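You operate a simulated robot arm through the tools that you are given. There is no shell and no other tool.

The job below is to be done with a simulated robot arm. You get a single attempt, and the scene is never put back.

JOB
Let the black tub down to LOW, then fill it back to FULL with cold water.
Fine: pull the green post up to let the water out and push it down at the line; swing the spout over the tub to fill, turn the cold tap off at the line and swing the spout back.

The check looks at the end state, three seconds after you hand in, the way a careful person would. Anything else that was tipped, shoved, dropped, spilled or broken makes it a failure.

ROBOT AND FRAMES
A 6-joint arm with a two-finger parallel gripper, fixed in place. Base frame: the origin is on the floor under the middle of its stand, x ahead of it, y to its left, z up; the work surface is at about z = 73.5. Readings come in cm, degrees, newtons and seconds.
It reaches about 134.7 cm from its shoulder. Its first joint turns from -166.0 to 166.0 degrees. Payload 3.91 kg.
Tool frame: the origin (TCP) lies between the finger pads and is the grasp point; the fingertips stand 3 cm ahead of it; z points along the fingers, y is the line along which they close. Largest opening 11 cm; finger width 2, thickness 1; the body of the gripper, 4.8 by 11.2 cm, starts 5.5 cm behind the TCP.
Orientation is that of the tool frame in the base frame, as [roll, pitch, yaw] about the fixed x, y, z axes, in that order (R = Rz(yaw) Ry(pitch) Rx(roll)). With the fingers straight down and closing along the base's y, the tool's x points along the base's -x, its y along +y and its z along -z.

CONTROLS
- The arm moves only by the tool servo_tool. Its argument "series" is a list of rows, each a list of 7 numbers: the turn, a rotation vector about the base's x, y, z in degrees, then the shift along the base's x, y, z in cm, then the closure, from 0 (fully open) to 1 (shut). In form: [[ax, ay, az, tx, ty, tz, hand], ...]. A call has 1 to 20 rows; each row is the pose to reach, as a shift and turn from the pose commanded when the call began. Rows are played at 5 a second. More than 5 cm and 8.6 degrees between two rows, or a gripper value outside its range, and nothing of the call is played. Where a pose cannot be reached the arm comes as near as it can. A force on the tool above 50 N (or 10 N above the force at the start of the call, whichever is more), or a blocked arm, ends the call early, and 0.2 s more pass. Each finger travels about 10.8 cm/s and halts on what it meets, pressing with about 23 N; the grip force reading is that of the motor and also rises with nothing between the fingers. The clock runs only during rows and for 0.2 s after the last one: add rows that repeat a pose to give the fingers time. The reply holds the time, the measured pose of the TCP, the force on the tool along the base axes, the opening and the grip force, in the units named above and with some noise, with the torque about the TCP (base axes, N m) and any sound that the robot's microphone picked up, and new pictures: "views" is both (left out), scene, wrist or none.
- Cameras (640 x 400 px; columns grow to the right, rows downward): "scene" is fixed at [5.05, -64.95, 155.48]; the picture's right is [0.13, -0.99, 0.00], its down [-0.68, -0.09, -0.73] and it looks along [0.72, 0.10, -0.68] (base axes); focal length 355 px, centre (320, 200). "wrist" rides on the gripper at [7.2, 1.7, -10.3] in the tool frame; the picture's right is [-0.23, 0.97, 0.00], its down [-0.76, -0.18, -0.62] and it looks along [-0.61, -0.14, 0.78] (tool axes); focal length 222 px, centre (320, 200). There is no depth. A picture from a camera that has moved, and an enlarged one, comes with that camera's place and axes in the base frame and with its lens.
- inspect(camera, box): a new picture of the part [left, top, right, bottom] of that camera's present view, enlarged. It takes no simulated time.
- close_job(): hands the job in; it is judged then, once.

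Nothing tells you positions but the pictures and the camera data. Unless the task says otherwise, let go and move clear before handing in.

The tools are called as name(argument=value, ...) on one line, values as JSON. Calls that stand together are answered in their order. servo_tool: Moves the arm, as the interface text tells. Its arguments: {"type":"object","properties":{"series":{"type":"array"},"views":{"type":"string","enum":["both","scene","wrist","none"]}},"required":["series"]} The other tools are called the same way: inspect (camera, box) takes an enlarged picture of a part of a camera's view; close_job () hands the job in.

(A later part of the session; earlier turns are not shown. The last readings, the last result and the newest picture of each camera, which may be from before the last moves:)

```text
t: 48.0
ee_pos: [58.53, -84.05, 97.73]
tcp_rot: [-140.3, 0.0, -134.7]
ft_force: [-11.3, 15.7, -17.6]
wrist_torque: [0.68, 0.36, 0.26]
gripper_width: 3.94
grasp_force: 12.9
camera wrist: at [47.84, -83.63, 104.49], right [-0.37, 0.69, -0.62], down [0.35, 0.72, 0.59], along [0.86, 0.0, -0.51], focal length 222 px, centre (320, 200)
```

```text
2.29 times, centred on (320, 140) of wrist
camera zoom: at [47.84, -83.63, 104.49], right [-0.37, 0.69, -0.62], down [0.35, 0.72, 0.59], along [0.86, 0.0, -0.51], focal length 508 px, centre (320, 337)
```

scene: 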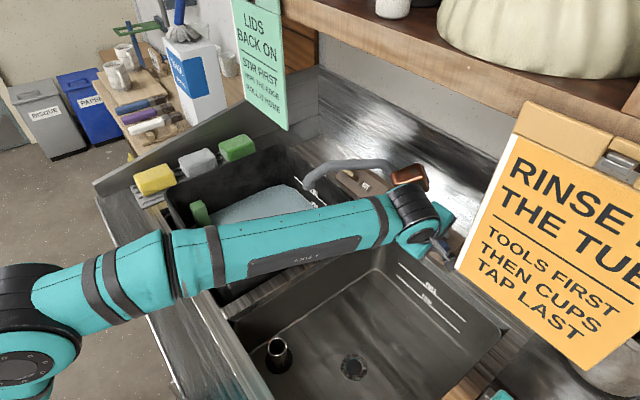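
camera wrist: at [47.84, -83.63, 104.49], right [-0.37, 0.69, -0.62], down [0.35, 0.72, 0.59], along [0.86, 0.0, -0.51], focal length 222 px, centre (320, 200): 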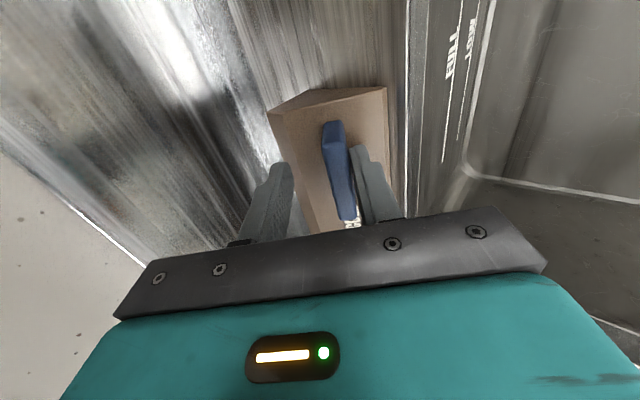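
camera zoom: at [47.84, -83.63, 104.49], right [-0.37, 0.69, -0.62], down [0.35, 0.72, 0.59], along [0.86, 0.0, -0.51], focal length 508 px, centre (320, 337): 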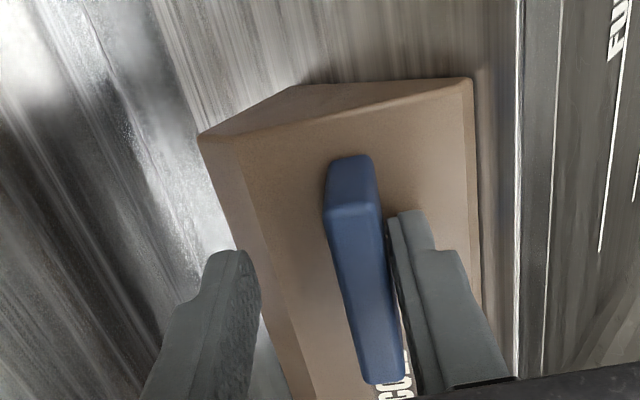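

The lever didn't move up-slope (the fingers just gave way), so that's its stop. I'll back off and test down-slope.

servo_tool(series=[[0, 0, 0, -0.4, 0.4, -0.5, 0.76], [0, 0, 0, -0.65, 0.65, -0.77, 0.76], [0, 0, 0, -0.92, 0.92, -1.09, 0.76], [0, 0, 0, -1.2, 1.2, -1.42, 0.76], [0, 0, 0, -1.4, 1.4, -1.66, 0.76], [0, 0, 0, -1.4, 1.4, -1.66, 0.76]], views="both")

inspect(camera="wrist", box=[180, 60, 460, 220])

inspect(camera="scene", box=[270, 150, 350, 230])

```text
t: 49.4
ee_pos: [57.23, -82.58, 96.29]
tcp_rot: [-140.2, 0.0, -134.8]
ft_force: [11.5, -13.5, 13.5]
wrist_torque: [-0.09, -0.05, -0.18]
gripper_width: 3.74
grasp_force: 11.5
camera wrist: at [46.48, -82.23, 102.98], right [-0.37, 0.69, -0.62], down [0.35, 0.73, 0.59], along [0.86, 0.0, -0.51], focal length 222 px, centre (320, 200)
```

scene: 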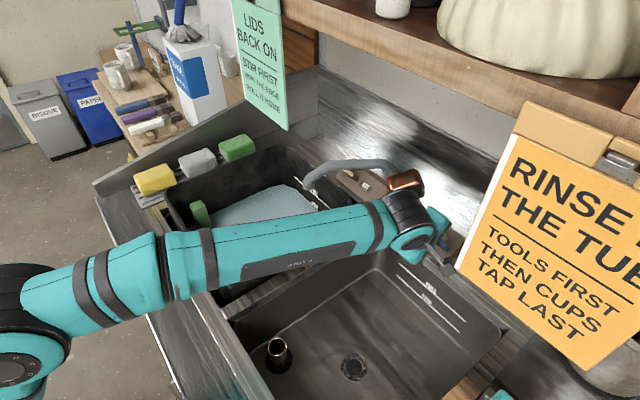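
wrist: 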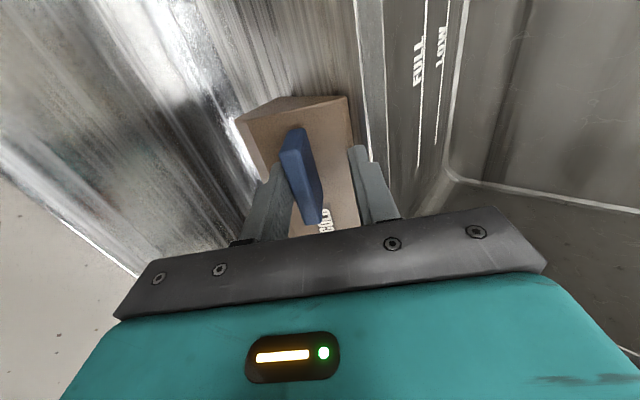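

```text
2.29 times, centred on (320, 140) of wrist
camera zoom: at [46.48, -82.23, 102.98], right [-0.37, 0.69, -0.62], down [0.35, 0.73, 0.59], along [0.86, 0.0, -0.51], focal length 508 px, centre (320, 337)
```

zoom: 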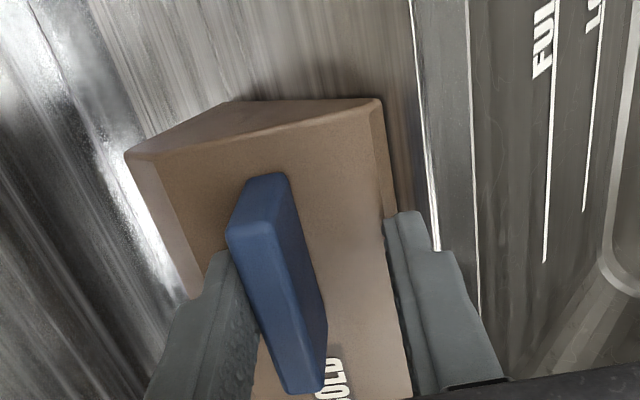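

```text
5.00 times, centred on (310, 190) of scene
camera zoom: at [5.05, -64.95, 155.48], right [0.13, -0.99, 0.0], down [-0.68, -0.09, -0.73], along [0.72, 0.1, -0.68], focal length 1773 px, centre (370, 250)
```

zoom: 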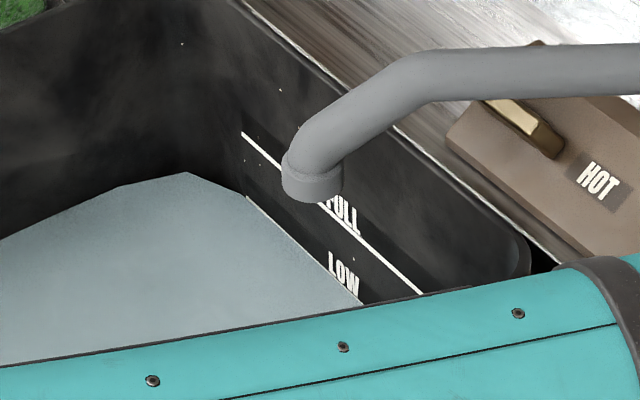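

Neither direction moved it noticeably at ~20 N near the root. I'll look closely at the lever's shape before trying more.

inspect(camera="wrist", box=[260, 100, 360, 230])

inspect(camera="scene", box=[400, 200, 470, 270])

inspect(camera="scene", box=[330, 150, 390, 200])

```text
3.08 times, centred on (310, 165) of wrist
camera zoom: at [46.48, -82.23, 102.98], right [-0.37, 0.69, -0.62], down [0.35, 0.73, 0.59], along [0.86, 0.0, -0.51], focal length 684 px, centre (351, 308)
```

zoom: 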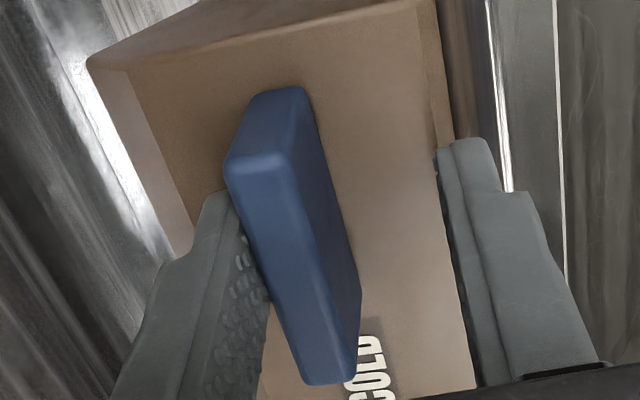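

```text
5.71 times, centred on (435, 235) of scene
camera zoom: at [5.05, -64.95, 155.48], right [0.13, -0.99, 0.0], down [-0.68, -0.09, -0.73], along [0.72, 0.1, -0.68], focal length 2027 px, centre (-337, 0)
```

zoom: 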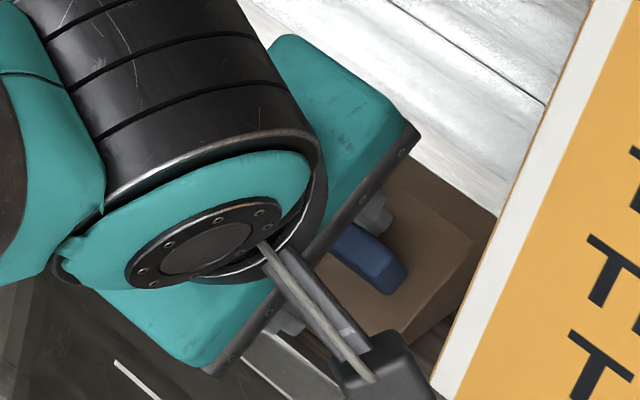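

```text
8.00 times, centred on (360, 175) of scene
camera zoom: at [5.05, -64.95, 155.48], right [0.13, -0.99, 0.0], down [-0.68, -0.09, -0.73], along [0.72, 0.1, -0.68], focal length 2837 px, centre (0, 400)
```

zoom: 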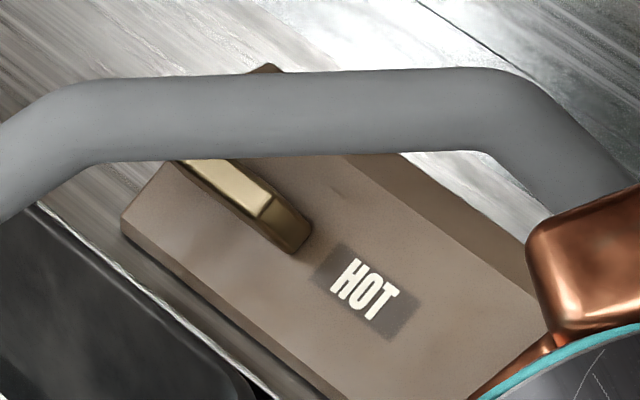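

The lever is a stubby block (about 5 × 1.4 × 3 cm), and my fingers only gave way rather than turning it. A closed fist near its tip is rigid and gives better leverage, so I'll back out, close, and place the fist just up-slope of the lever's tip.

servo_tool(series=[[0, 0, 0, 0.4, -0.4, 0.45, 0.7], [0, 0, 0, 0.75, -0.75, 0.89, 0.64], [0, 0, 0, -0.4, 0.4, 2.8, 0.64], [0, 0, 0, -1.5, 1.5, 4.7, 0.64], [0, 0, 0, -0.9, 0.9, 5.5, 0.8], [0, 0, 0, -0.8, -0.8, 6.2, 1], [0, 0, 0, -1.2, -1.2, 6.2, 1], [0, 0, 0, -1.2, -1.2, 6.2, 1]], views="both")

inspect(camera="wrist", box=[220, 60, 420, 220])

```text
t: 51.2
ee_pos: [56.03, -83.77, 102.41]
tcp_rot: [-140.1, -0.1, -134.9]
ft_force: [-0.1, -0.5, 0.4]
wrist_torque: [-0.04, 0.02, 0.0]
gripper_width: 0.0
grasp_force: 22.7
camera wrist: at [45.24, -83.43, 109.11], right [-0.37, 0.69, -0.62], down [0.35, 0.72, 0.59], along [0.86, 0.0, -0.51], focal length 222 px, centre (320, 200)
```

scene: 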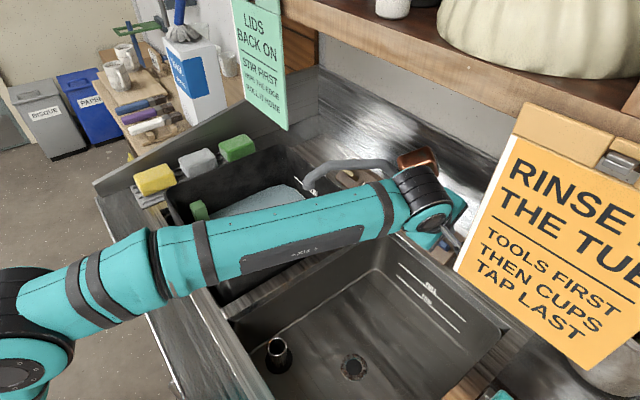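
wrist: 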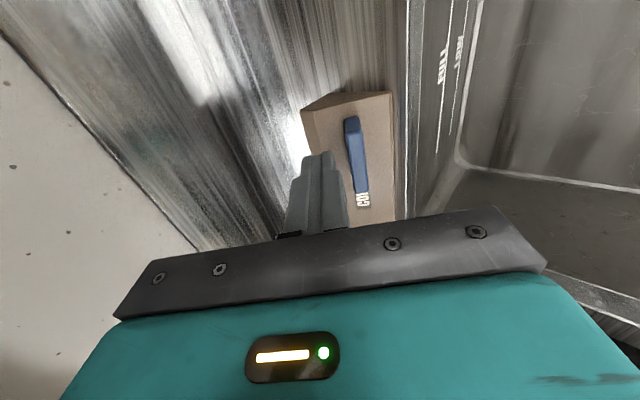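

```text
2.50 times, centred on (320, 140) of wrist
camera zoom: at [45.24, -83.43, 109.11], right [-0.37, 0.69, -0.62], down [0.35, 0.72, 0.59], along [0.86, 0.0, -0.51], focal length 555 px, centre (320, 350)
```

zoom: 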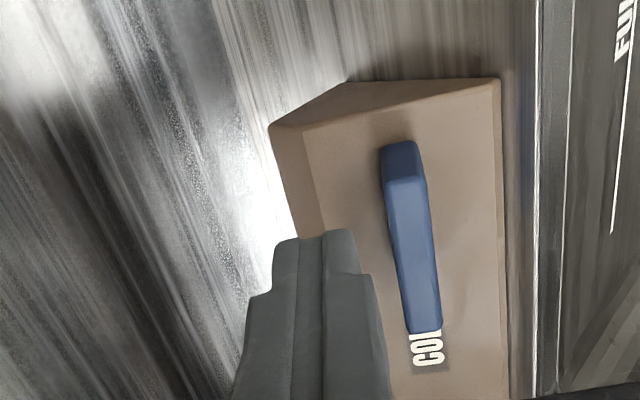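

The fist is up-slope of the lever's tip. I'll advance to lever depth and then push down-slope gently.

servo_tool(series=[[0, 0, 0, 1.0, -1.0, -1.7, 1], [0, 0, 0, 2.18, -2.18, -3.68, 1], [0, 0, 0, 1.91, -1.91, -4.0, 1], [0, 0, 0, 1.64, -1.64, -4.32, 1], [0, 0, 0, 1.37, -1.37, -4.65, 1], [0, 0, 0, 1.1, -1.1, -4.97, 1], [0, 0, 0, 1.1, -1.1, -4.97, 1]], views="both")

inspect(camera="wrist", box=[220, 60, 420, 220])

inspect(camera="scene", box=[270, 150, 350, 230])

```text
t: 52.5
ee_pos: [57.55, -85.23, 97.92]
tcp_rot: [-139.6, -0.2, -134.9]
ft_force: [20.2, -26.9, 2.3]
wrist_torque: [-0.23, -0.2, -0.28]
gripper_width: 0.01
grasp_force: 23.6
stopped in row 6: the force on the tool passed its limit at 64 N (the readings are from after the stop); the commanded pose is now the measured one
camera wrist: at [46.79, -84.86, 104.7], right [-0.37, 0.68, -0.63], down [0.35, 0.73, 0.59], along [0.86, -0.01, -0.5], focal length 222 px, centre (320, 200)
```

scene: 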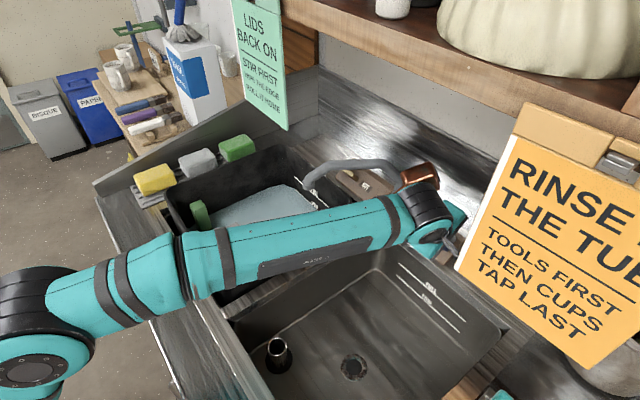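
wrist: 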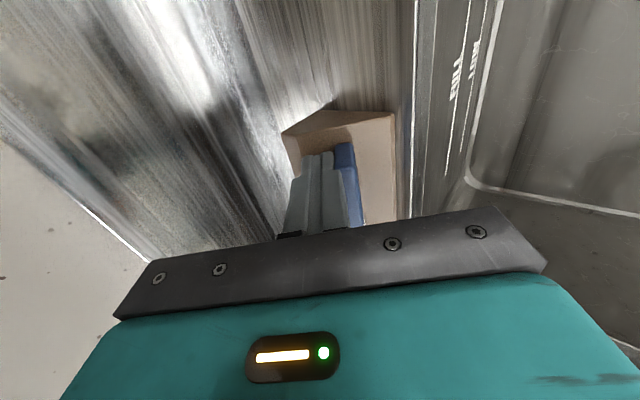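

```text
2.50 times, centred on (320, 140) of wrist
camera zoom: at [46.79, -84.86, 104.7], right [-0.37, 0.68, -0.63], down [0.35, 0.73, 0.59], along [0.86, -0.01, -0.5], focal length 555 px, centre (320, 350)
```

zoom: 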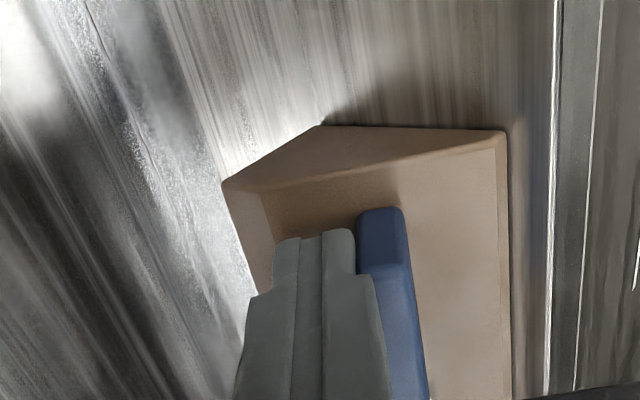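

```text
5.00 times, centred on (310, 190) of scene
camera zoom: at [5.05, -64.95, 155.48], right [0.13, -0.99, 0.0], down [-0.68, -0.09, -0.73], along [0.72, 0.1, -0.68], focal length 1773 px, centre (370, 250)
```

zoom: 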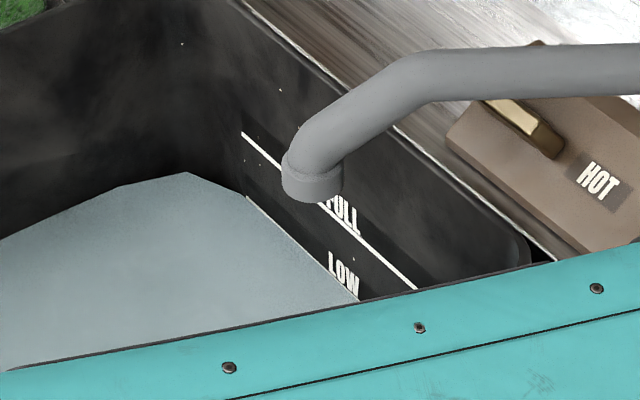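

Down-slope is a hard stop (no motion at over 50 N), so the lever should open up-slope with more leverage than my earlier test gave. I'll go around to the down-slope side of the tip with the fist.

servo_tool(series=[[0, 0, 0, 0.16, -0.16, 0.19, 1], [0, 0, 0, -0.5, 1.2, 2.1, 1], [0, 0, 0, -1.4, 2.82, 4.02, 1], [0, 0, 0, -2.5, 3.9, 2.7, 1], [0, 0, 0, -3.6, 5.04, 1.38, 1], [0, 0, 0, -2.8, 3.6, -0.5, 1], [0, 0, 0, -2.1, 2.1, -2.3, 1], [0, 0, 0, -2.1, 2.1, -2.3, 1]], views="wrist")

inspect(camera="wrist", box=[220, 60, 420, 220])

```text
t: 54.3
ee_pos: [55.34, -83.08, 95.81]
tcp_rot: [-139.8, -0.1, -134.9]
ft_force: [-1.1, 0.0, -0.1]
wrist_torque: [-0.02, 0.0, -0.02]
gripper_width: 0.02
grasp_force: 22.5
camera wrist: at [44.53, -82.68, 102.48], right [-0.37, 0.68, -0.63], down [0.35, 0.73, 0.59], along [0.86, 0.0, -0.51], focal length 222 px, centre (320, 200)
```

wrist: 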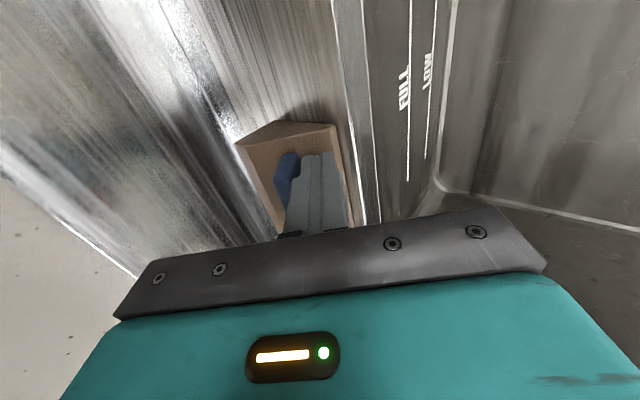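

```text
2.50 times, centred on (320, 140) of wrist
camera zoom: at [44.53, -82.68, 102.48], right [-0.37, 0.68, -0.63], down [0.35, 0.73, 0.59], along [0.86, 0.0, -0.51], focal length 555 px, centre (320, 350)
```

zoom: 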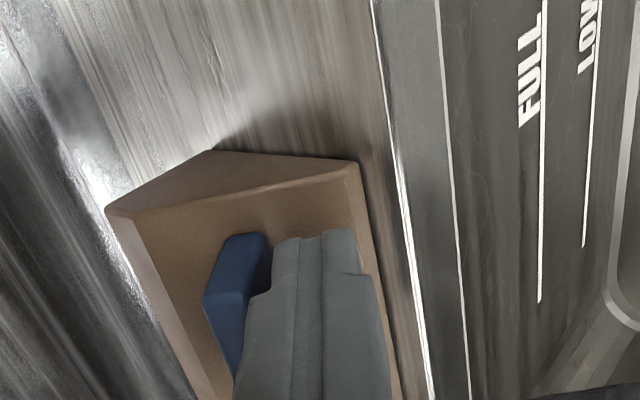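

The fist is now just below the lever's tip. I'll push it up-slope in small steps and watch.

servo_tool(series=[[0, 0, 0, 0.2, -0.2, 0.25, 1], [0, 0, 0, 0.4, -0.4, 0.48, 1], [0, 0, 0, 0.6, -0.6, 0.71, 1], [0, 0, 0, 0.8, -0.8, 0.95, 1], [0, 0, 0, 0.8, -0.8, 0.95, 1]], views="both")

inspect(camera="wrist", box=[220, 60, 420, 220])

inspect(camera="scene", box=[270, 150, 350, 230])

```text
t: 55.5
ee_pos: [56.01, -83.95, 96.77]
tcp_rot: [-139.6, -0.1, -134.9]
ft_force: [-4.4, -6.2, -1.5]
wrist_torque: [-0.07, 0.17, -0.2]
gripper_width: 0.0
grasp_force: 23.0
camera wrist: at [45.32, -83.51, 103.47], right [-0.37, 0.68, -0.63], down [0.35, 0.73, 0.59], along [0.86, 0.0, -0.5], focal length 222 px, centre (320, 200)
```

scene: 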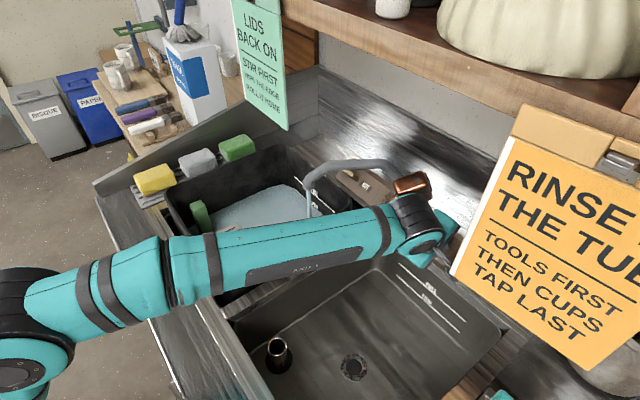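
wrist: 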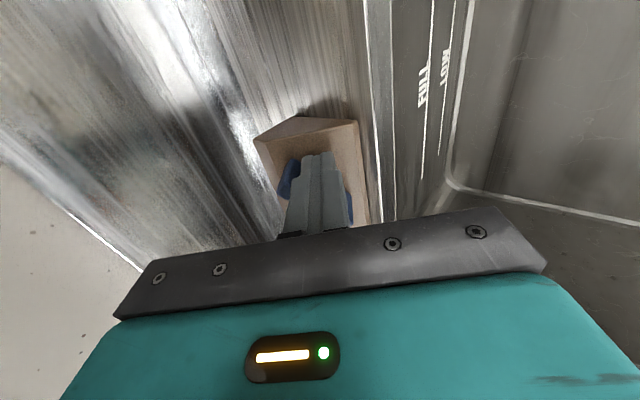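

```text
2.50 times, centred on (320, 140) of wrist
camera zoom: at [45.32, -83.51, 103.47], right [-0.37, 0.68, -0.63], down [0.35, 0.73, 0.59], along [0.86, 0.0, -0.5], focal length 555 px, centre (320, 350)
```

zoom: 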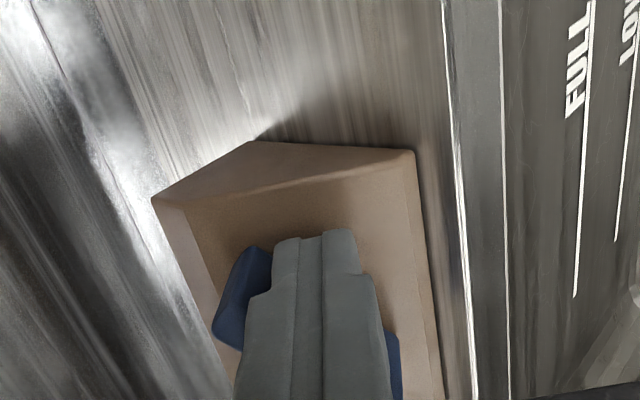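

```text
5.00 times, centred on (310, 190) of scene
camera zoom: at [5.05, -64.95, 155.48], right [0.13, -0.99, 0.0], down [-0.68, -0.09, -0.73], along [0.72, 0.1, -0.68], focal length 1773 px, centre (370, 250)
```

zoom: 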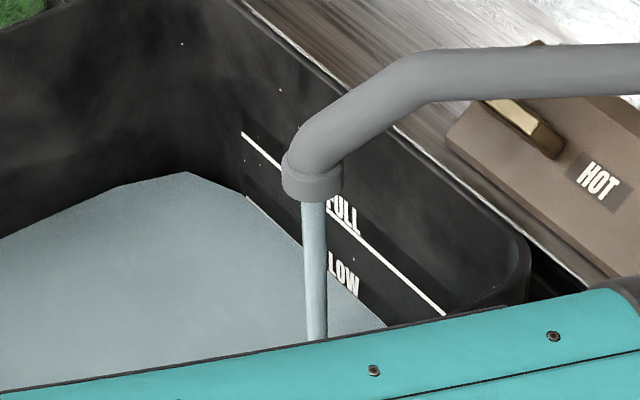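

Water is now running from the spout into the tub: the lever opens up-slope and is partly open. I'll move the fist around to the up-slope side of the lever so that I'm ready to shut it, and check the fill rate.

servo_tool(series=[[0, 0, 0, -0.54, 0.54, -0.64, 1], [0, 0, 0, -0.83, 2.53, 1.28, 1], [0, 0, 0, -1.27, 4.81, 3.57, 1], [0, 0, 0, 0.24, 3.3, 5.37, 1], [0, 0, 0, 1.79, 1.75, 7.2, 1], [0, 0, 0, 1.51, -0.81, 5.29, 1], [0, 0, 0, 1.51, -0.81, 5.29, 1]], views="both")

inspect(camera="scene", box=[270, 150, 350, 230])

inspect(camera="wrist", box=[220, 60, 420, 220])

```text
t: 57.1
ee_pos: [57.73, -84.74, 102.1]
tcp_rot: [-139.5, -0.1, -134.9]
ft_force: [-1.0, 0.3, 0.8]
wrist_torque: [0.03, -0.01, 0.01]
gripper_width: 0.02
grasp_force: 23.1
camera wrist: at [46.98, -84.23, 108.71], right [-0.37, 0.68, -0.63], down [0.35, 0.73, 0.59], along [0.86, 0.0, -0.51], focal length 222 px, centre (320, 200)
```

scene: 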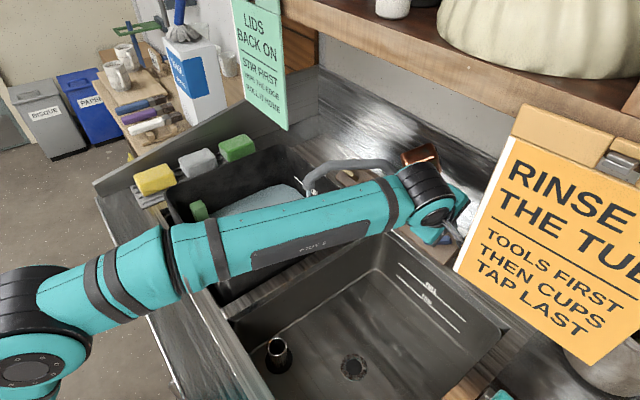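
wrist: 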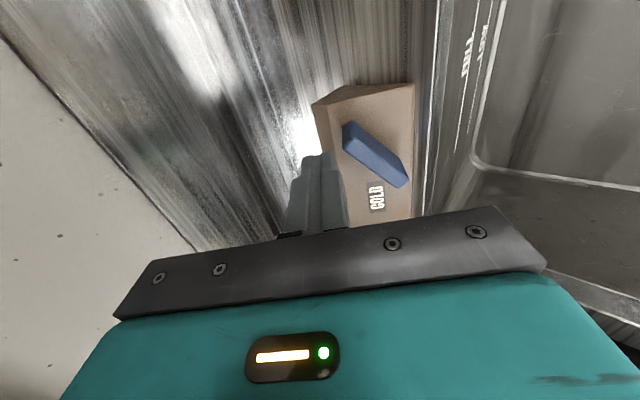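

```text
5.00 times, centred on (310, 190) of scene
camera zoom: at [5.05, -64.95, 155.48], right [0.13, -0.99, 0.0], down [-0.68, -0.09, -0.73], along [0.72, 0.1, -0.68], focal length 1773 px, centre (370, 250)
```

zoom: 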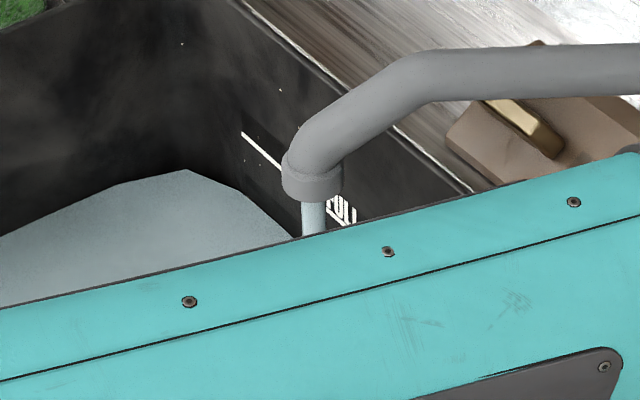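

```text
2.50 times, centred on (320, 140) of wrist
camera zoom: at [46.98, -84.23, 108.71], right [-0.37, 0.68, -0.63], down [0.35, 0.73, 0.59], along [0.86, 0.0, -0.51], focal length 555 px, centre (320, 350)
```

zoom: 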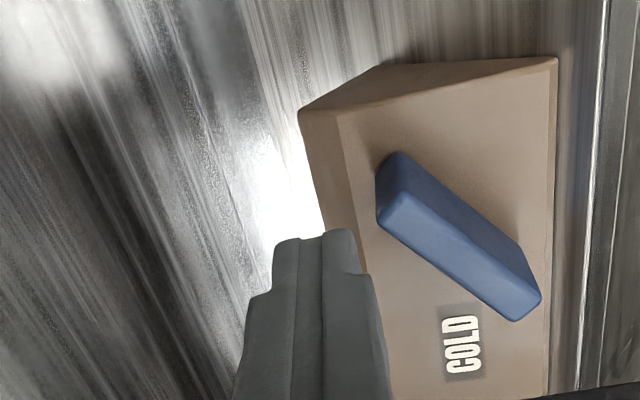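

The lever pivots at its middle (near e1 = -18) and is about 40° open; the tub is filling at roughly 0.15 cm/s. I'll set the fist at depth just up-slope of the tip, ready to push it shut.

servo_tool(series=[[0, 0, 0, 0.3, -0.8, -0.8, 1], [0, 0, 0, 0.81, -1.65, -2.07, 1], [0, 0, 0, 0.81, -1.65, -2.07, 1], [0, 0, 0, 0.81, -1.65, -2.07, 1], [0, 0, 0, 0.81, -1.65, -2.07, 1], [0, 0, 0, 0.81, -1.65, -2.07, 1], [0, 0, 0, 0.81, -1.65, -2.07, 1], [0, 0, 0, 0.81, -1.65, -2.07, 1]], views="both")

inspect(camera="scene", box=[270, 150, 350, 230])

inspect(camera="wrist", box=[220, 60, 420, 220])

```text
t: 58.9
ee_pos: [58.44, -86.34, 99.94]
tcp_rot: [-139.8, -0.1, -134.9]
ft_force: [0.5, -0.6, 0.1]
wrist_torque: [0.0, -0.03, -0.01]
gripper_width: 0.0
grasp_force: 22.9
camera wrist: at [47.72, -85.89, 106.65], right [-0.37, 0.68, -0.63], down [0.35, 0.73, 0.59], along [0.86, 0.0, -0.51], focal length 222 px, centre (320, 200)
```

scene: 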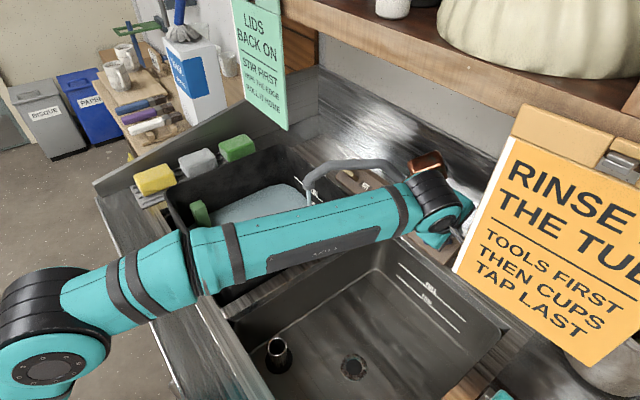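
wrist: 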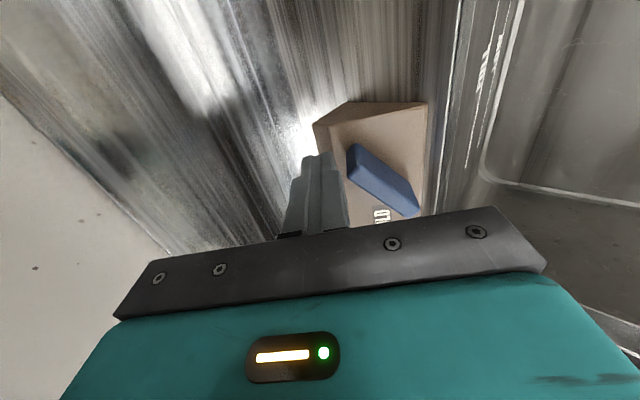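

```text
5.00 times, centred on (310, 190) of scene
camera zoom: at [5.05, -64.95, 155.48], right [0.13, -0.99, 0.0], down [-0.68, -0.09, -0.73], along [0.72, 0.1, -0.68], focal length 1773 px, centre (370, 250)
```

zoom: 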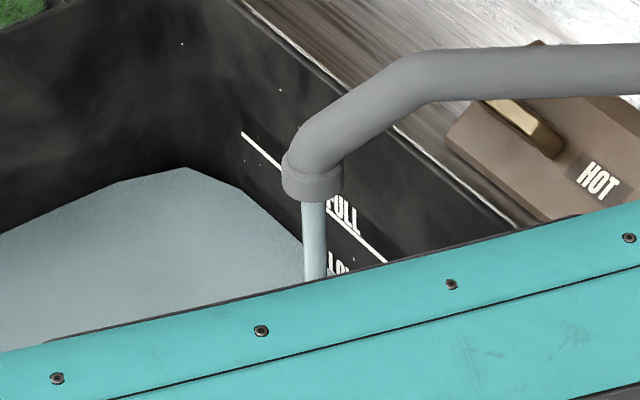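

```text
2.50 times, centred on (320, 140) of wrist
camera zoom: at [47.72, -85.89, 106.65], right [-0.37, 0.68, -0.63], down [0.35, 0.73, 0.59], along [0.86, 0.0, -0.51], focal length 555 px, centre (320, 350)
```

zoom: 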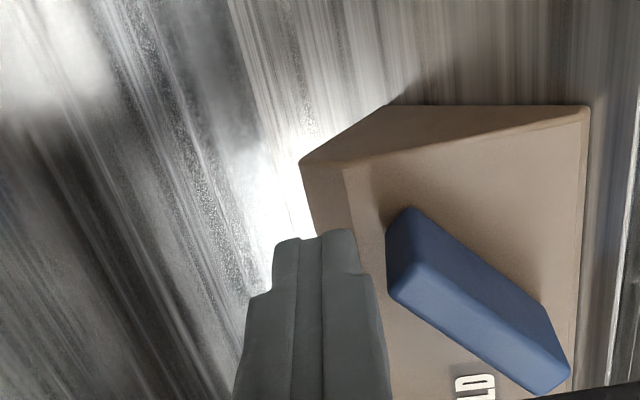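

The stream is landing inside the tub and the level is rising slowly. The fist is in its waiting position; I'll hold and watch the FULL line.

servo_tool(series=[[0, 0, 0, 0, 0, 0, 1], [0, 0, 0, 0, 0, 0, 1], [0, 0, 0, 0, 0, 0, 1], [0, 0, 0, 0, 0, 0, 1], [0, 0, 0, 0, 0, 0, 1], [0, 0, 0, 0, 0, 0, 1], [0, 0, 0, 0, 0, 0, 1], [0, 0, 0, 0, 0, 0, 1], [0, 0, 0, 0, 0, 0, 1], [0, 0, 0, 0, 0, 0, 1], [0, 0, 0, 0, 0, 0, 1], [0, 0, 0, 0, 0, 0, 1], [0, 0, 0, 0, 0, 0, 1], [0, 0, 0, 0, 0, 0, 1], [0, 0, 0, 0, 0, 0, 1]], views="none")

inspect(camera="scene", box=[270, 150, 350, 230])

```text
t: 62.1
ee_pos: [58.41, -86.31, 99.93]
tcp_rot: [-139.7, -0.2, -134.9]
ft_force: [-0.2, 0.5, -0.2]
wrist_torque: [-0.02, -0.01, 0.04]
gripper_width: 0.0
grasp_force: 23.0
```

```text
5.00 times, centred on (310, 190) of scene
camera zoom: at [5.05, -64.95, 155.48], right [0.13, -0.99, 0.0], down [-0.68, -0.09, -0.73], along [0.72, 0.1, -0.68], focal length 1773 px, centre (370, 250)
```

zoom: 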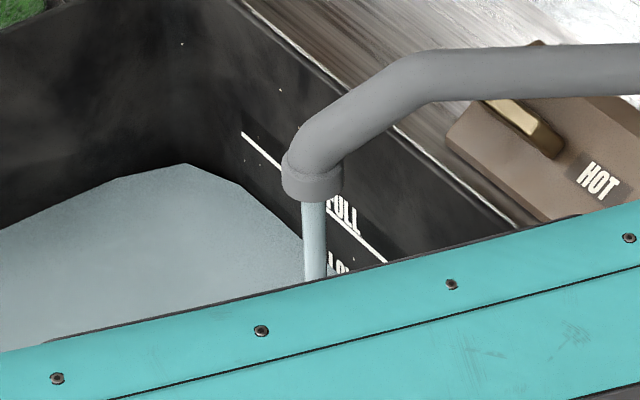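

It's rising at about 0.1 cm/s, so roughly 40 s to go. I'll keep waiting in longer holds.

servo_tool(series=[[0, 0, 0, 0, 0, 0, 1], [0, 0, 0, 0, 0, 0, 1], [0, 0, 0, 0, 0, 0, 1], [0, 0, 0, 0, 0, 0, 1], [0, 0, 0, 0, 0, 0, 1], [0, 0, 0, 0, 0, 0, 1], [0, 0, 0, 0, 0, 0, 1], [0, 0, 0, 0, 0, 0, 1], [0, 0, 0, 0, 0, 0, 1], [0, 0, 0, 0, 0, 0, 1], [0, 0, 0, 0, 0, 0, 1], [0, 0, 0, 0, 0, 0, 1], [0, 0, 0, 0, 0, 0, 1], [0, 0, 0, 0, 0, 0, 1], [0, 0, 0, 0, 0, 0, 1], [0, 0, 0, 0, 0, 0, 1], [0, 0, 0, 0, 0, 0, 1], [0, 0, 0, 0, 0, 0, 1], [0, 0, 0, 0, 0, 0, 1], [0, 0, 0, 0, 0, 0, 1]], views="none")

servo_tool(series=[[0, 0, 0, 0, 0, 0, 1], [0, 0, 0, 0, 0, 0, 1], [0, 0, 0, 0, 0, 0, 1], [0, 0, 0, 0, 0, 0, 1], [0, 0, 0, 0, 0, 0, 1], [0, 0, 0, 0, 0, 0, 1], [0, 0, 0, 0, 0, 0, 1], [0, 0, 0, 0, 0, 0, 1], [0, 0, 0, 0, 0, 0, 1], [0, 0, 0, 0, 0, 0, 1], [0, 0, 0, 0, 0, 0, 1], [0, 0, 0, 0, 0, 0, 1], [0, 0, 0, 0, 0, 0, 1], [0, 0, 0, 0, 0, 0, 1], [0, 0, 0, 0, 0, 0, 1], [0, 0, 0, 0, 0, 0, 1], [0, 0, 0, 0, 0, 0, 1], [0, 0, 0, 0, 0, 0, 1], [0, 0, 0, 0, 0, 0, 1], [0, 0, 0, 0, 0, 0, 1]], views="none")

inspect(camera="scene", box=[270, 150, 350, 230])

```text
t: 66.3
ee_pos: [58.47, -86.36, 99.92]
tcp_rot: [-139.6, -0.1, -134.9]
ft_force: [0.0, 1.3, 0.0]
wrist_torque: [-0.01, -0.04, 0.01]
gripper_width: 0.01
grasp_force: 23.1
```

```text
t: 70.5
ee_pos: [58.45, -86.37, 100.0]
tcp_rot: [-139.6, -0.1, -134.9]
ft_force: [-0.9, 0.2, 0.3]
wrist_torque: [0.02, 0.01, 0.01]
gripper_width: 0.01
grasp_force: 22.9
```

```text
5.00 times, centred on (310, 190) of scene
camera zoom: at [5.05, -64.95, 155.48], right [0.13, -0.99, 0.0], down [-0.68, -0.09, -0.73], along [0.72, 0.1, -0.68], focal length 1773 px, centre (370, 250)
```

zoom: 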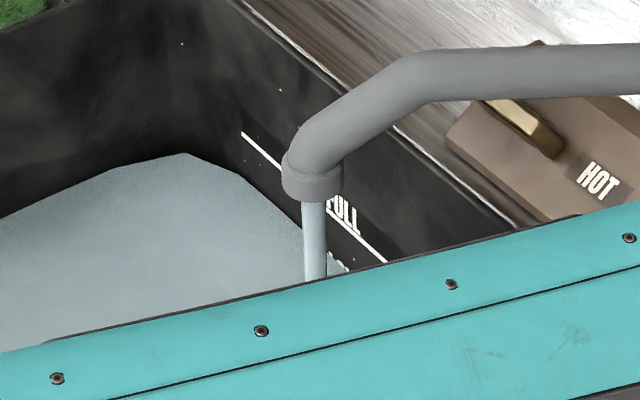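

Filling steadily, with about 30 s left. I'll hold for another ~12 s and check the other areas too.

servo_tool(series=[[0, 0, 0, 0, 0, 0, 1], [0, 0, 0, 0, 0, 0, 1], [0, 0, 0, 0, 0, 0, 1], [0, 0, 0, 0, 0, 0, 1], [0, 0, 0, 0, 0, 0, 1], [0, 0, 0, 0, 0, 0, 1], [0, 0, 0, 0, 0, 0, 1], [0, 0, 0, 0, 0, 0, 1], [0, 0, 0, 0, 0, 0, 1], [0, 0, 0, 0, 0, 0, 1], [0, 0, 0, 0, 0, 0, 1], [0, 0, 0, 0, 0, 0, 1], [0, 0, 0, 0, 0, 0, 1], [0, 0, 0, 0, 0, 0, 1], [0, 0, 0, 0, 0, 0, 1], [0, 0, 0, 0, 0, 0, 1], [0, 0, 0, 0, 0, 0, 1], [0, 0, 0, 0, 0, 0, 1], [0, 0, 0, 0, 0, 0, 1], [0, 0, 0, 0, 0, 0, 1]], views="none")

servo_tool(series=[[0, 0, 0, 0, 0, 0, 1], [0, 0, 0, 0, 0, 0, 1], [0, 0, 0, 0, 0, 0, 1], [0, 0, 0, 0, 0, 0, 1], [0, 0, 0, 0, 0, 0, 1], [0, 0, 0, 0, 0, 0, 1], [0, 0, 0, 0, 0, 0, 1], [0, 0, 0, 0, 0, 0, 1], [0, 0, 0, 0, 0, 0, 1], [0, 0, 0, 0, 0, 0, 1], [0, 0, 0, 0, 0, 0, 1], [0, 0, 0, 0, 0, 0, 1], [0, 0, 0, 0, 0, 0, 1], [0, 0, 0, 0, 0, 0, 1], [0, 0, 0, 0, 0, 0, 1], [0, 0, 0, 0, 0, 0, 1], [0, 0, 0, 0, 0, 0, 1], [0, 0, 0, 0, 0, 0, 1], [0, 0, 0, 0, 0, 0, 1], [0, 0, 0, 0, 0, 0, 1]], views="none")

inspect(camera="scene", box=[270, 150, 350, 230])

servo_tool(series=[[0, 0, 0, 0, 0, 0, 1], [0, 0, 0, 0, 0, 0, 1], [0, 0, 0, 0, 0, 0, 1], [0, 0, 0, 0, 0, 0, 1], [0, 0, 0, 0, 0, 0, 1], [0, 0, 0, 0, 0, 0, 1], [0, 0, 0, 0, 0, 0, 1], [0, 0, 0, 0, 0, 0, 1], [0, 0, 0, 0, 0, 0, 1], [0, 0, 0, 0, 0, 0, 1], [0, 0, 0, 0, 0, 0, 1], [0, 0, 0, 0, 0, 0, 1], [0, 0, 0, 0, 0, 0, 1], [0, 0, 0, 0, 0, 0, 1], [0, 0, 0, 0, 0, 0, 1], [0, 0, 0, 0, 0, 0, 1], [0, 0, 0, 0, 0, 0, 1], [0, 0, 0, 0, 0, 0, 1], [0, 0, 0, 0, 0, 0, 1], [0, 0, 0, 0, 0, 0, 1]], views="scene")

inspect(camera="scene", box=[270, 150, 350, 230])

```text
t: 74.7
ee_pos: [58.43, -86.33, 100.02]
tcp_rot: [-139.7, -0.1, -135.0]
ft_force: [0.6, -0.5, -0.7]
wrist_torque: [0.0, 0.01, -0.02]
gripper_width: 0.0
grasp_force: 23.0
```

```text
t: 78.9
ee_pos: [58.39, -86.24, 99.88]
tcp_rot: [-139.8, -0.1, -135.0]
ft_force: [0.4, 0.0, 0.5]
wrist_torque: [0.01, -0.04, -0.02]
gripper_width: 0.0
grasp_force: 23.1
```

```text
5.00 times, centred on (310, 190) of scene
camera zoom: at [5.05, -64.95, 155.48], right [0.13, -0.99, 0.0], down [-0.68, -0.09, -0.73], along [0.72, 0.1, -0.68], focal length 1773 px, centre (370, 250)
```

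zoom: 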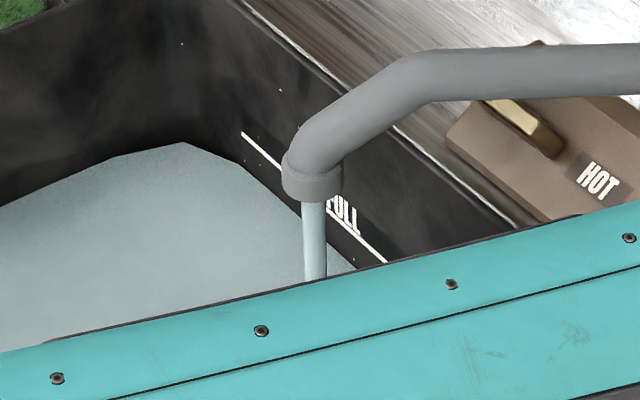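

```text
t: 83.1
ee_pos: [58.4, -86.41, 100.03]
tcp_rot: [-139.6, -0.1, -134.9]
ft_force: [0.0, 0.7, -0.7]
wrist_torque: [-0.04, 0.01, 0.02]
gripper_width: 0.01
grasp_force: 23.5
```

scene: 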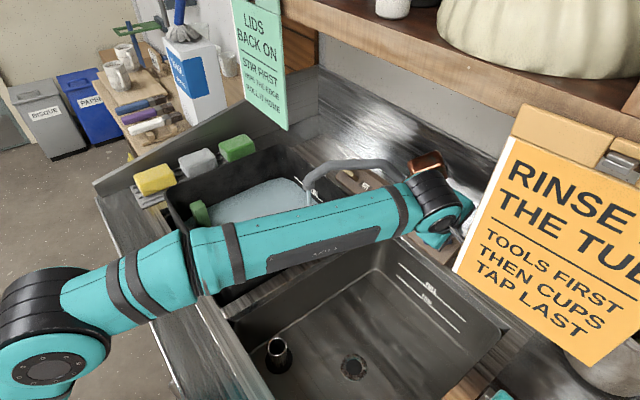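

```text
5.00 times, centred on (310, 190) of scene
camera zoom: at [5.05, -64.95, 155.48], right [0.13, -0.99, 0.0], down [-0.68, -0.09, -0.73], along [0.72, 0.1, -0.68], focal length 1773 px, centre (370, 250)
```

zoom: 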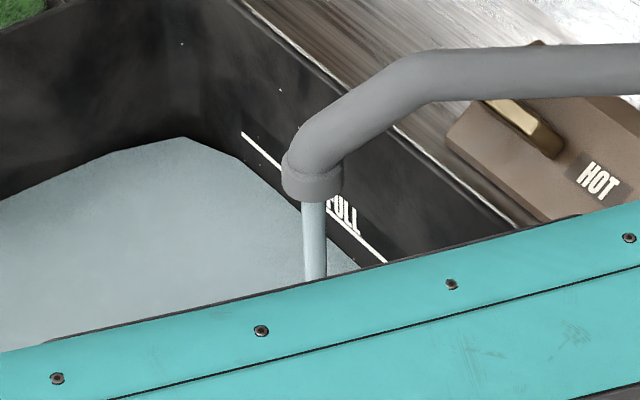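

About 18 s more at this rate. Two more holds, then I'll watch finely.

servo_tool(series=[[0, 0, 0, 0, 0, 0, 1], [0, 0, 0, 0, 0, 0, 1], [0, 0, 0, 0, 0, 0, 1], [0, 0, 0, 0, 0, 0, 1], [0, 0, 0, 0, 0, 0, 1], [0, 0, 0, 0, 0, 0, 1], [0, 0, 0, 0, 0, 0, 1], [0, 0, 0, 0, 0, 0, 1], [0, 0, 0, 0, 0, 0, 1], [0, 0, 0, 0, 0, 0, 1], [0, 0, 0, 0, 0, 0, 1], [0, 0, 0, 0, 0, 0, 1], [0, 0, 0, 0, 0, 0, 1], [0, 0, 0, 0, 0, 0, 1], [0, 0, 0, 0, 0, 0, 1], [0, 0, 0, 0, 0, 0, 1], [0, 0, 0, 0, 0, 0, 1], [0, 0, 0, 0, 0, 0, 1], [0, 0, 0, 0, 0, 0, 1], [0, 0, 0, 0, 0, 0, 1]], views="none")

servo_tool(series=[[0, 0, 0, 0, 0, 0, 1], [0, 0, 0, 0, 0, 0, 1], [0, 0, 0, 0, 0, 0, 1], [0, 0, 0, 0, 0, 0, 1], [0, 0, 0, 0, 0, 0, 1], [0, 0, 0, 0, 0, 0, 1], [0, 0, 0, 0, 0, 0, 1], [0, 0, 0, 0, 0, 0, 1], [0, 0, 0, 0, 0, 0, 1], [0, 0, 0, 0, 0, 0, 1], [0, 0, 0, 0, 0, 0, 1], [0, 0, 0, 0, 0, 0, 1], [0, 0, 0, 0, 0, 0, 1], [0, 0, 0, 0, 0, 0, 1], [0, 0, 0, 0, 0, 0, 1]], views="none")

inspect(camera="scene", box=[290, 170, 340, 220])

```text
t: 87.3
ee_pos: [58.52, -86.31, 100.01]
tcp_rot: [-139.7, -0.1, -134.9]
ft_force: [0.3, 0.1, -0.4]
wrist_torque: [-0.03, -0.01, 0.0]
gripper_width: 0.02
grasp_force: 23.0
```

```text
t: 90.5
ee_pos: [58.53, -86.25, 99.86]
tcp_rot: [-139.6, -0.1, -135.0]
ft_force: [0.1, -0.3, -0.1]
wrist_torque: [0.01, -0.03, 0.04]
gripper_width: 0.01
grasp_force: 23.0
```

```text
8.00 times, centred on (315, 195) of scene
camera zoom: at [5.05, -64.95, 155.48], right [0.13, -0.99, 0.0], down [-0.68, -0.09, -0.73], along [0.72, 0.1, -0.68], focal length 2837 px, centre (360, 240)
```

zoom: 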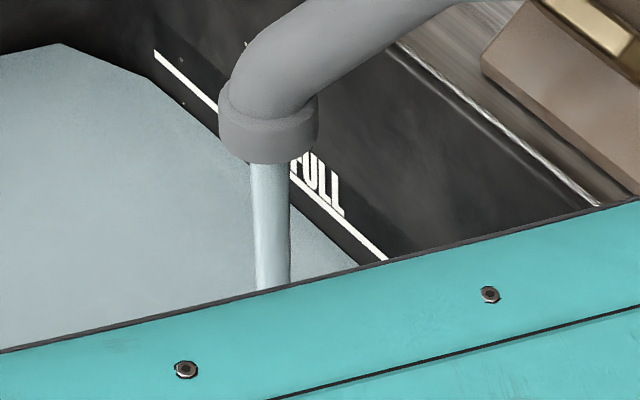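

The level is about 1.1 cm below FULL, so around 11 s remain. I'll hold 8 s and then check closely.

servo_tool(series=[[0, 0, 0, 0, 0, 0, 1], [0, 0, 0, 0, 0, 0, 1], [0, 0, 0, 0, 0, 0, 1], [0, 0, 0, 0, 0, 0, 1], [0, 0, 0, 0, 0, 0, 1], [0, 0, 0, 0, 0, 0, 1], [0, 0, 0, 0, 0, 0, 1], [0, 0, 0, 0, 0, 0, 1], [0, 0, 0, 0, 0, 0, 1], [0, 0, 0, 0, 0, 0, 1], [0, 0, 0, 0, 0, 0, 1], [0, 0, 0, 0, 0, 0, 1], [0, 0, 0, 0, 0, 0, 1], [0, 0, 0, 0, 0, 0, 1], [0, 0, 0, 0, 0, 0, 1], [0, 0, 0, 0, 0, 0, 1], [0, 0, 0, 0, 0, 0, 1], [0, 0, 0, 0, 0, 0, 1], [0, 0, 0, 0, 0, 0, 1], [0, 0, 0, 0, 0, 0, 1]], views="none")

servo_tool(series=[[0, 0, 0, 0, 0, 0, 1], [0, 0, 0, 0, 0, 0, 1], [0, 0, 0, 0, 0, 0, 1], [0, 0, 0, 0, 0, 0, 1], [0, 0, 0, 0, 0, 0, 1], [0, 0, 0, 0, 0, 0, 1], [0, 0, 0, 0, 0, 0, 1], [0, 0, 0, 0, 0, 0, 1], [0, 0, 0, 0, 0, 0, 1], [0, 0, 0, 0, 0, 0, 1], [0, 0, 0, 0, 0, 0, 1], [0, 0, 0, 0, 0, 0, 1], [0, 0, 0, 0, 0, 0, 1], [0, 0, 0, 0, 0, 0, 1], [0, 0, 0, 0, 0, 0, 1]], views="none")

inspect(camera="scene", box=[290, 170, 340, 220])

```text
t: 94.7
ee_pos: [58.47, -86.3, 99.9]
tcp_rot: [-139.7, -0.1, -135.0]
ft_force: [0.6, 1.0, -0.7]
wrist_torque: [0.02, 0.01, 0.0]
gripper_width: 0.0
grasp_force: 22.4
```

```text
t: 97.9
ee_pos: [58.46, -86.25, 99.98]
tcp_rot: [-139.7, -0.1, -134.8]
ft_force: [-0.1, 0.4, -0.2]
wrist_torque: [-0.03, 0.01, 0.02]
gripper_width: 0.0
grasp_force: 22.9
```

```text
8.00 times, centred on (315, 195) of scene
camera zoom: at [5.05, -64.95, 155.48], right [0.13, -0.99, 0.0], down [-0.68, -0.09, -0.73], along [0.72, 0.1, -0.68], focal length 2837 px, centre (360, 240)
```

zoom: 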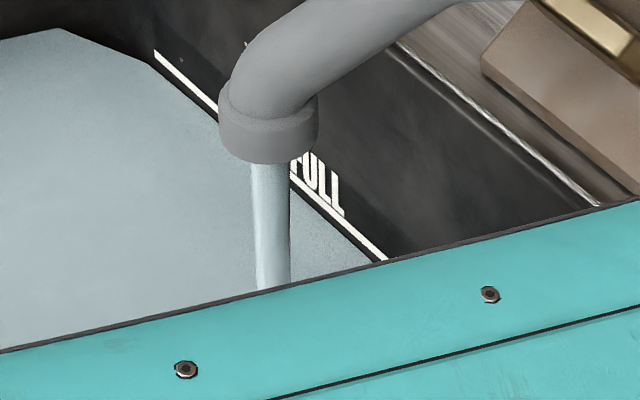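

Nearly there: the water is just under the FULL line. A short hold of ~2 s, then one more look before shutting off.

servo_tool(series=[[0, 0, 0, 0, 0, 0, 1], [0, 0, 0, 0, 0, 0, 1], [0, 0, 0, 0, 0, 0, 1], [0, 0, 0, 0, 0, 0, 1], [0, 0, 0, 0, 0, 0, 1], [0, 0, 0, 0, 0, 0, 1], [0, 0, 0, 0, 0, 0, 1], [0, 0, 0, 0, 0, 0, 1], [0, 0, 0, 0, 0, 0, 1], [0, 0, 0, 0, 0, 0, 1]], views="none")

inspect(camera="scene", box=[290, 170, 340, 220])

```text
t: 100.1
ee_pos: [58.44, -86.33, 99.97]
tcp_rot: [-139.8, -0.1, -134.9]
ft_force: [-0.5, 0.7, -0.4]
wrist_torque: [0.0, 0.02, -0.04]
gripper_width: 0.0
grasp_force: 23.3
```

```text
8.00 times, centred on (315, 195) of scene
camera zoom: at [5.05, -64.95, 155.48], right [0.13, -0.99, 0.0], down [-0.68, -0.09, -0.73], along [0.72, 0.1, -0.68], focal length 2837 px, centre (360, 240)
```

zoom: 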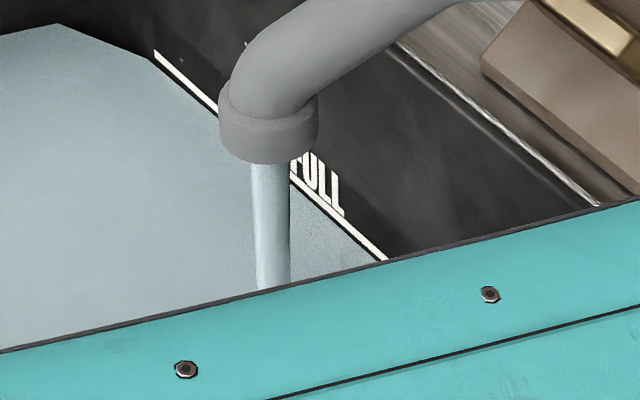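

The waterline has reached the lower edge of the FULL line. I'll hold one more second and then push the lever shut in the same move.

servo_tool(series=[[0, 0, 0, 0, 0, 0, 1], [0, 0, 0, 0, 0, 0, 1], [0, 0, 0, 0, 0, 0, 1], [0, 0, 0, 0, 0, 0, 1], [0, 0, 0, -0.325, 0.325, -0.386, 1], [0, 0, 0, -0.65, 0.65, -0.77, 1], [0, 0, 0, -0.92, 0.92, -1.09, 1], [0, 0, 0, -1.14, 1.14, -1.35, 1], [0, 0, 0, -1.24, 1.24, -1.47, 1], [0, 0, 0, -1.24, 1.24, -1.47, 1]], views="both")

inspect(camera="scene", box=[290, 170, 340, 220])

inspect(camera="wrist", box=[220, 60, 420, 220])

```text
t: 102.3
ee_pos: [57.31, -85.21, 98.55]
tcp_rot: [-139.6, -0.1, -134.8]
ft_force: [1.0, -1.4, 2.3]
wrist_torque: [0.0, -0.02, -0.01]
gripper_width: 0.01
grasp_force: 22.7
camera wrist: at [46.49, -84.67, 105.18], right [-0.37, 0.68, -0.63], down [0.35, 0.73, 0.59], along [0.86, 0.0, -0.51], focal length 222 px, centre (320, 200)
```

scene: 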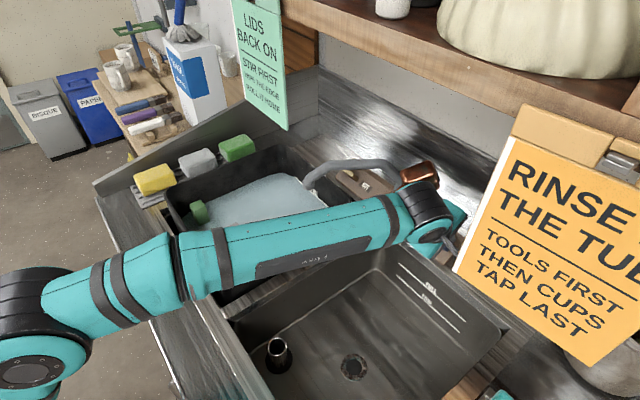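
wrist: 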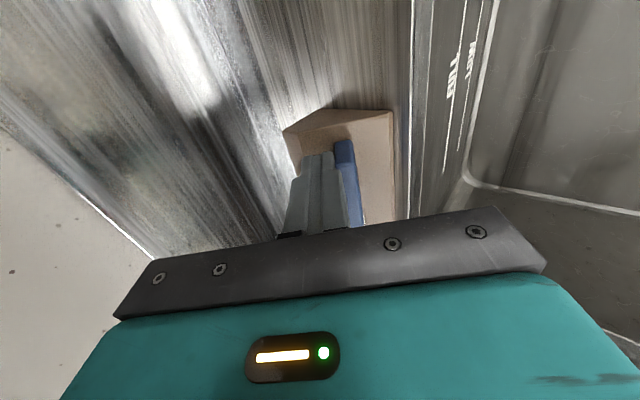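

```text
8.00 times, centred on (315, 195) of scene
camera zoom: at [5.05, -64.95, 155.48], right [0.13, -0.99, 0.0], down [-0.68, -0.09, -0.73], along [0.72, 0.1, -0.68], focal length 2837 px, centre (360, 240)
```

zoom: 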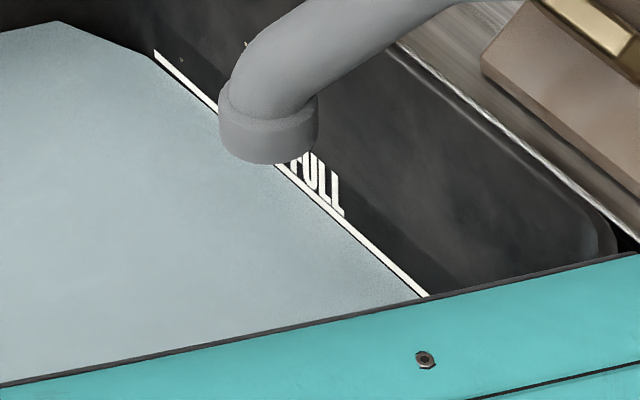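

```text
2.50 times, centred on (320, 140) of wrist
camera zoom: at [46.49, -84.67, 105.18], right [-0.37, 0.68, -0.63], down [0.35, 0.73, 0.59], along [0.86, 0.0, -0.51], focal length 555 px, centre (320, 350)
```

zoom: 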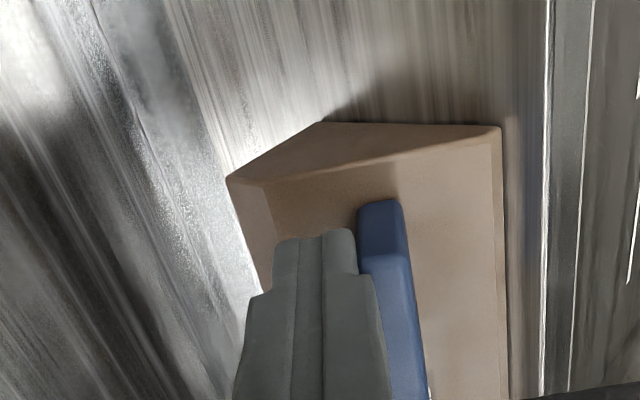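

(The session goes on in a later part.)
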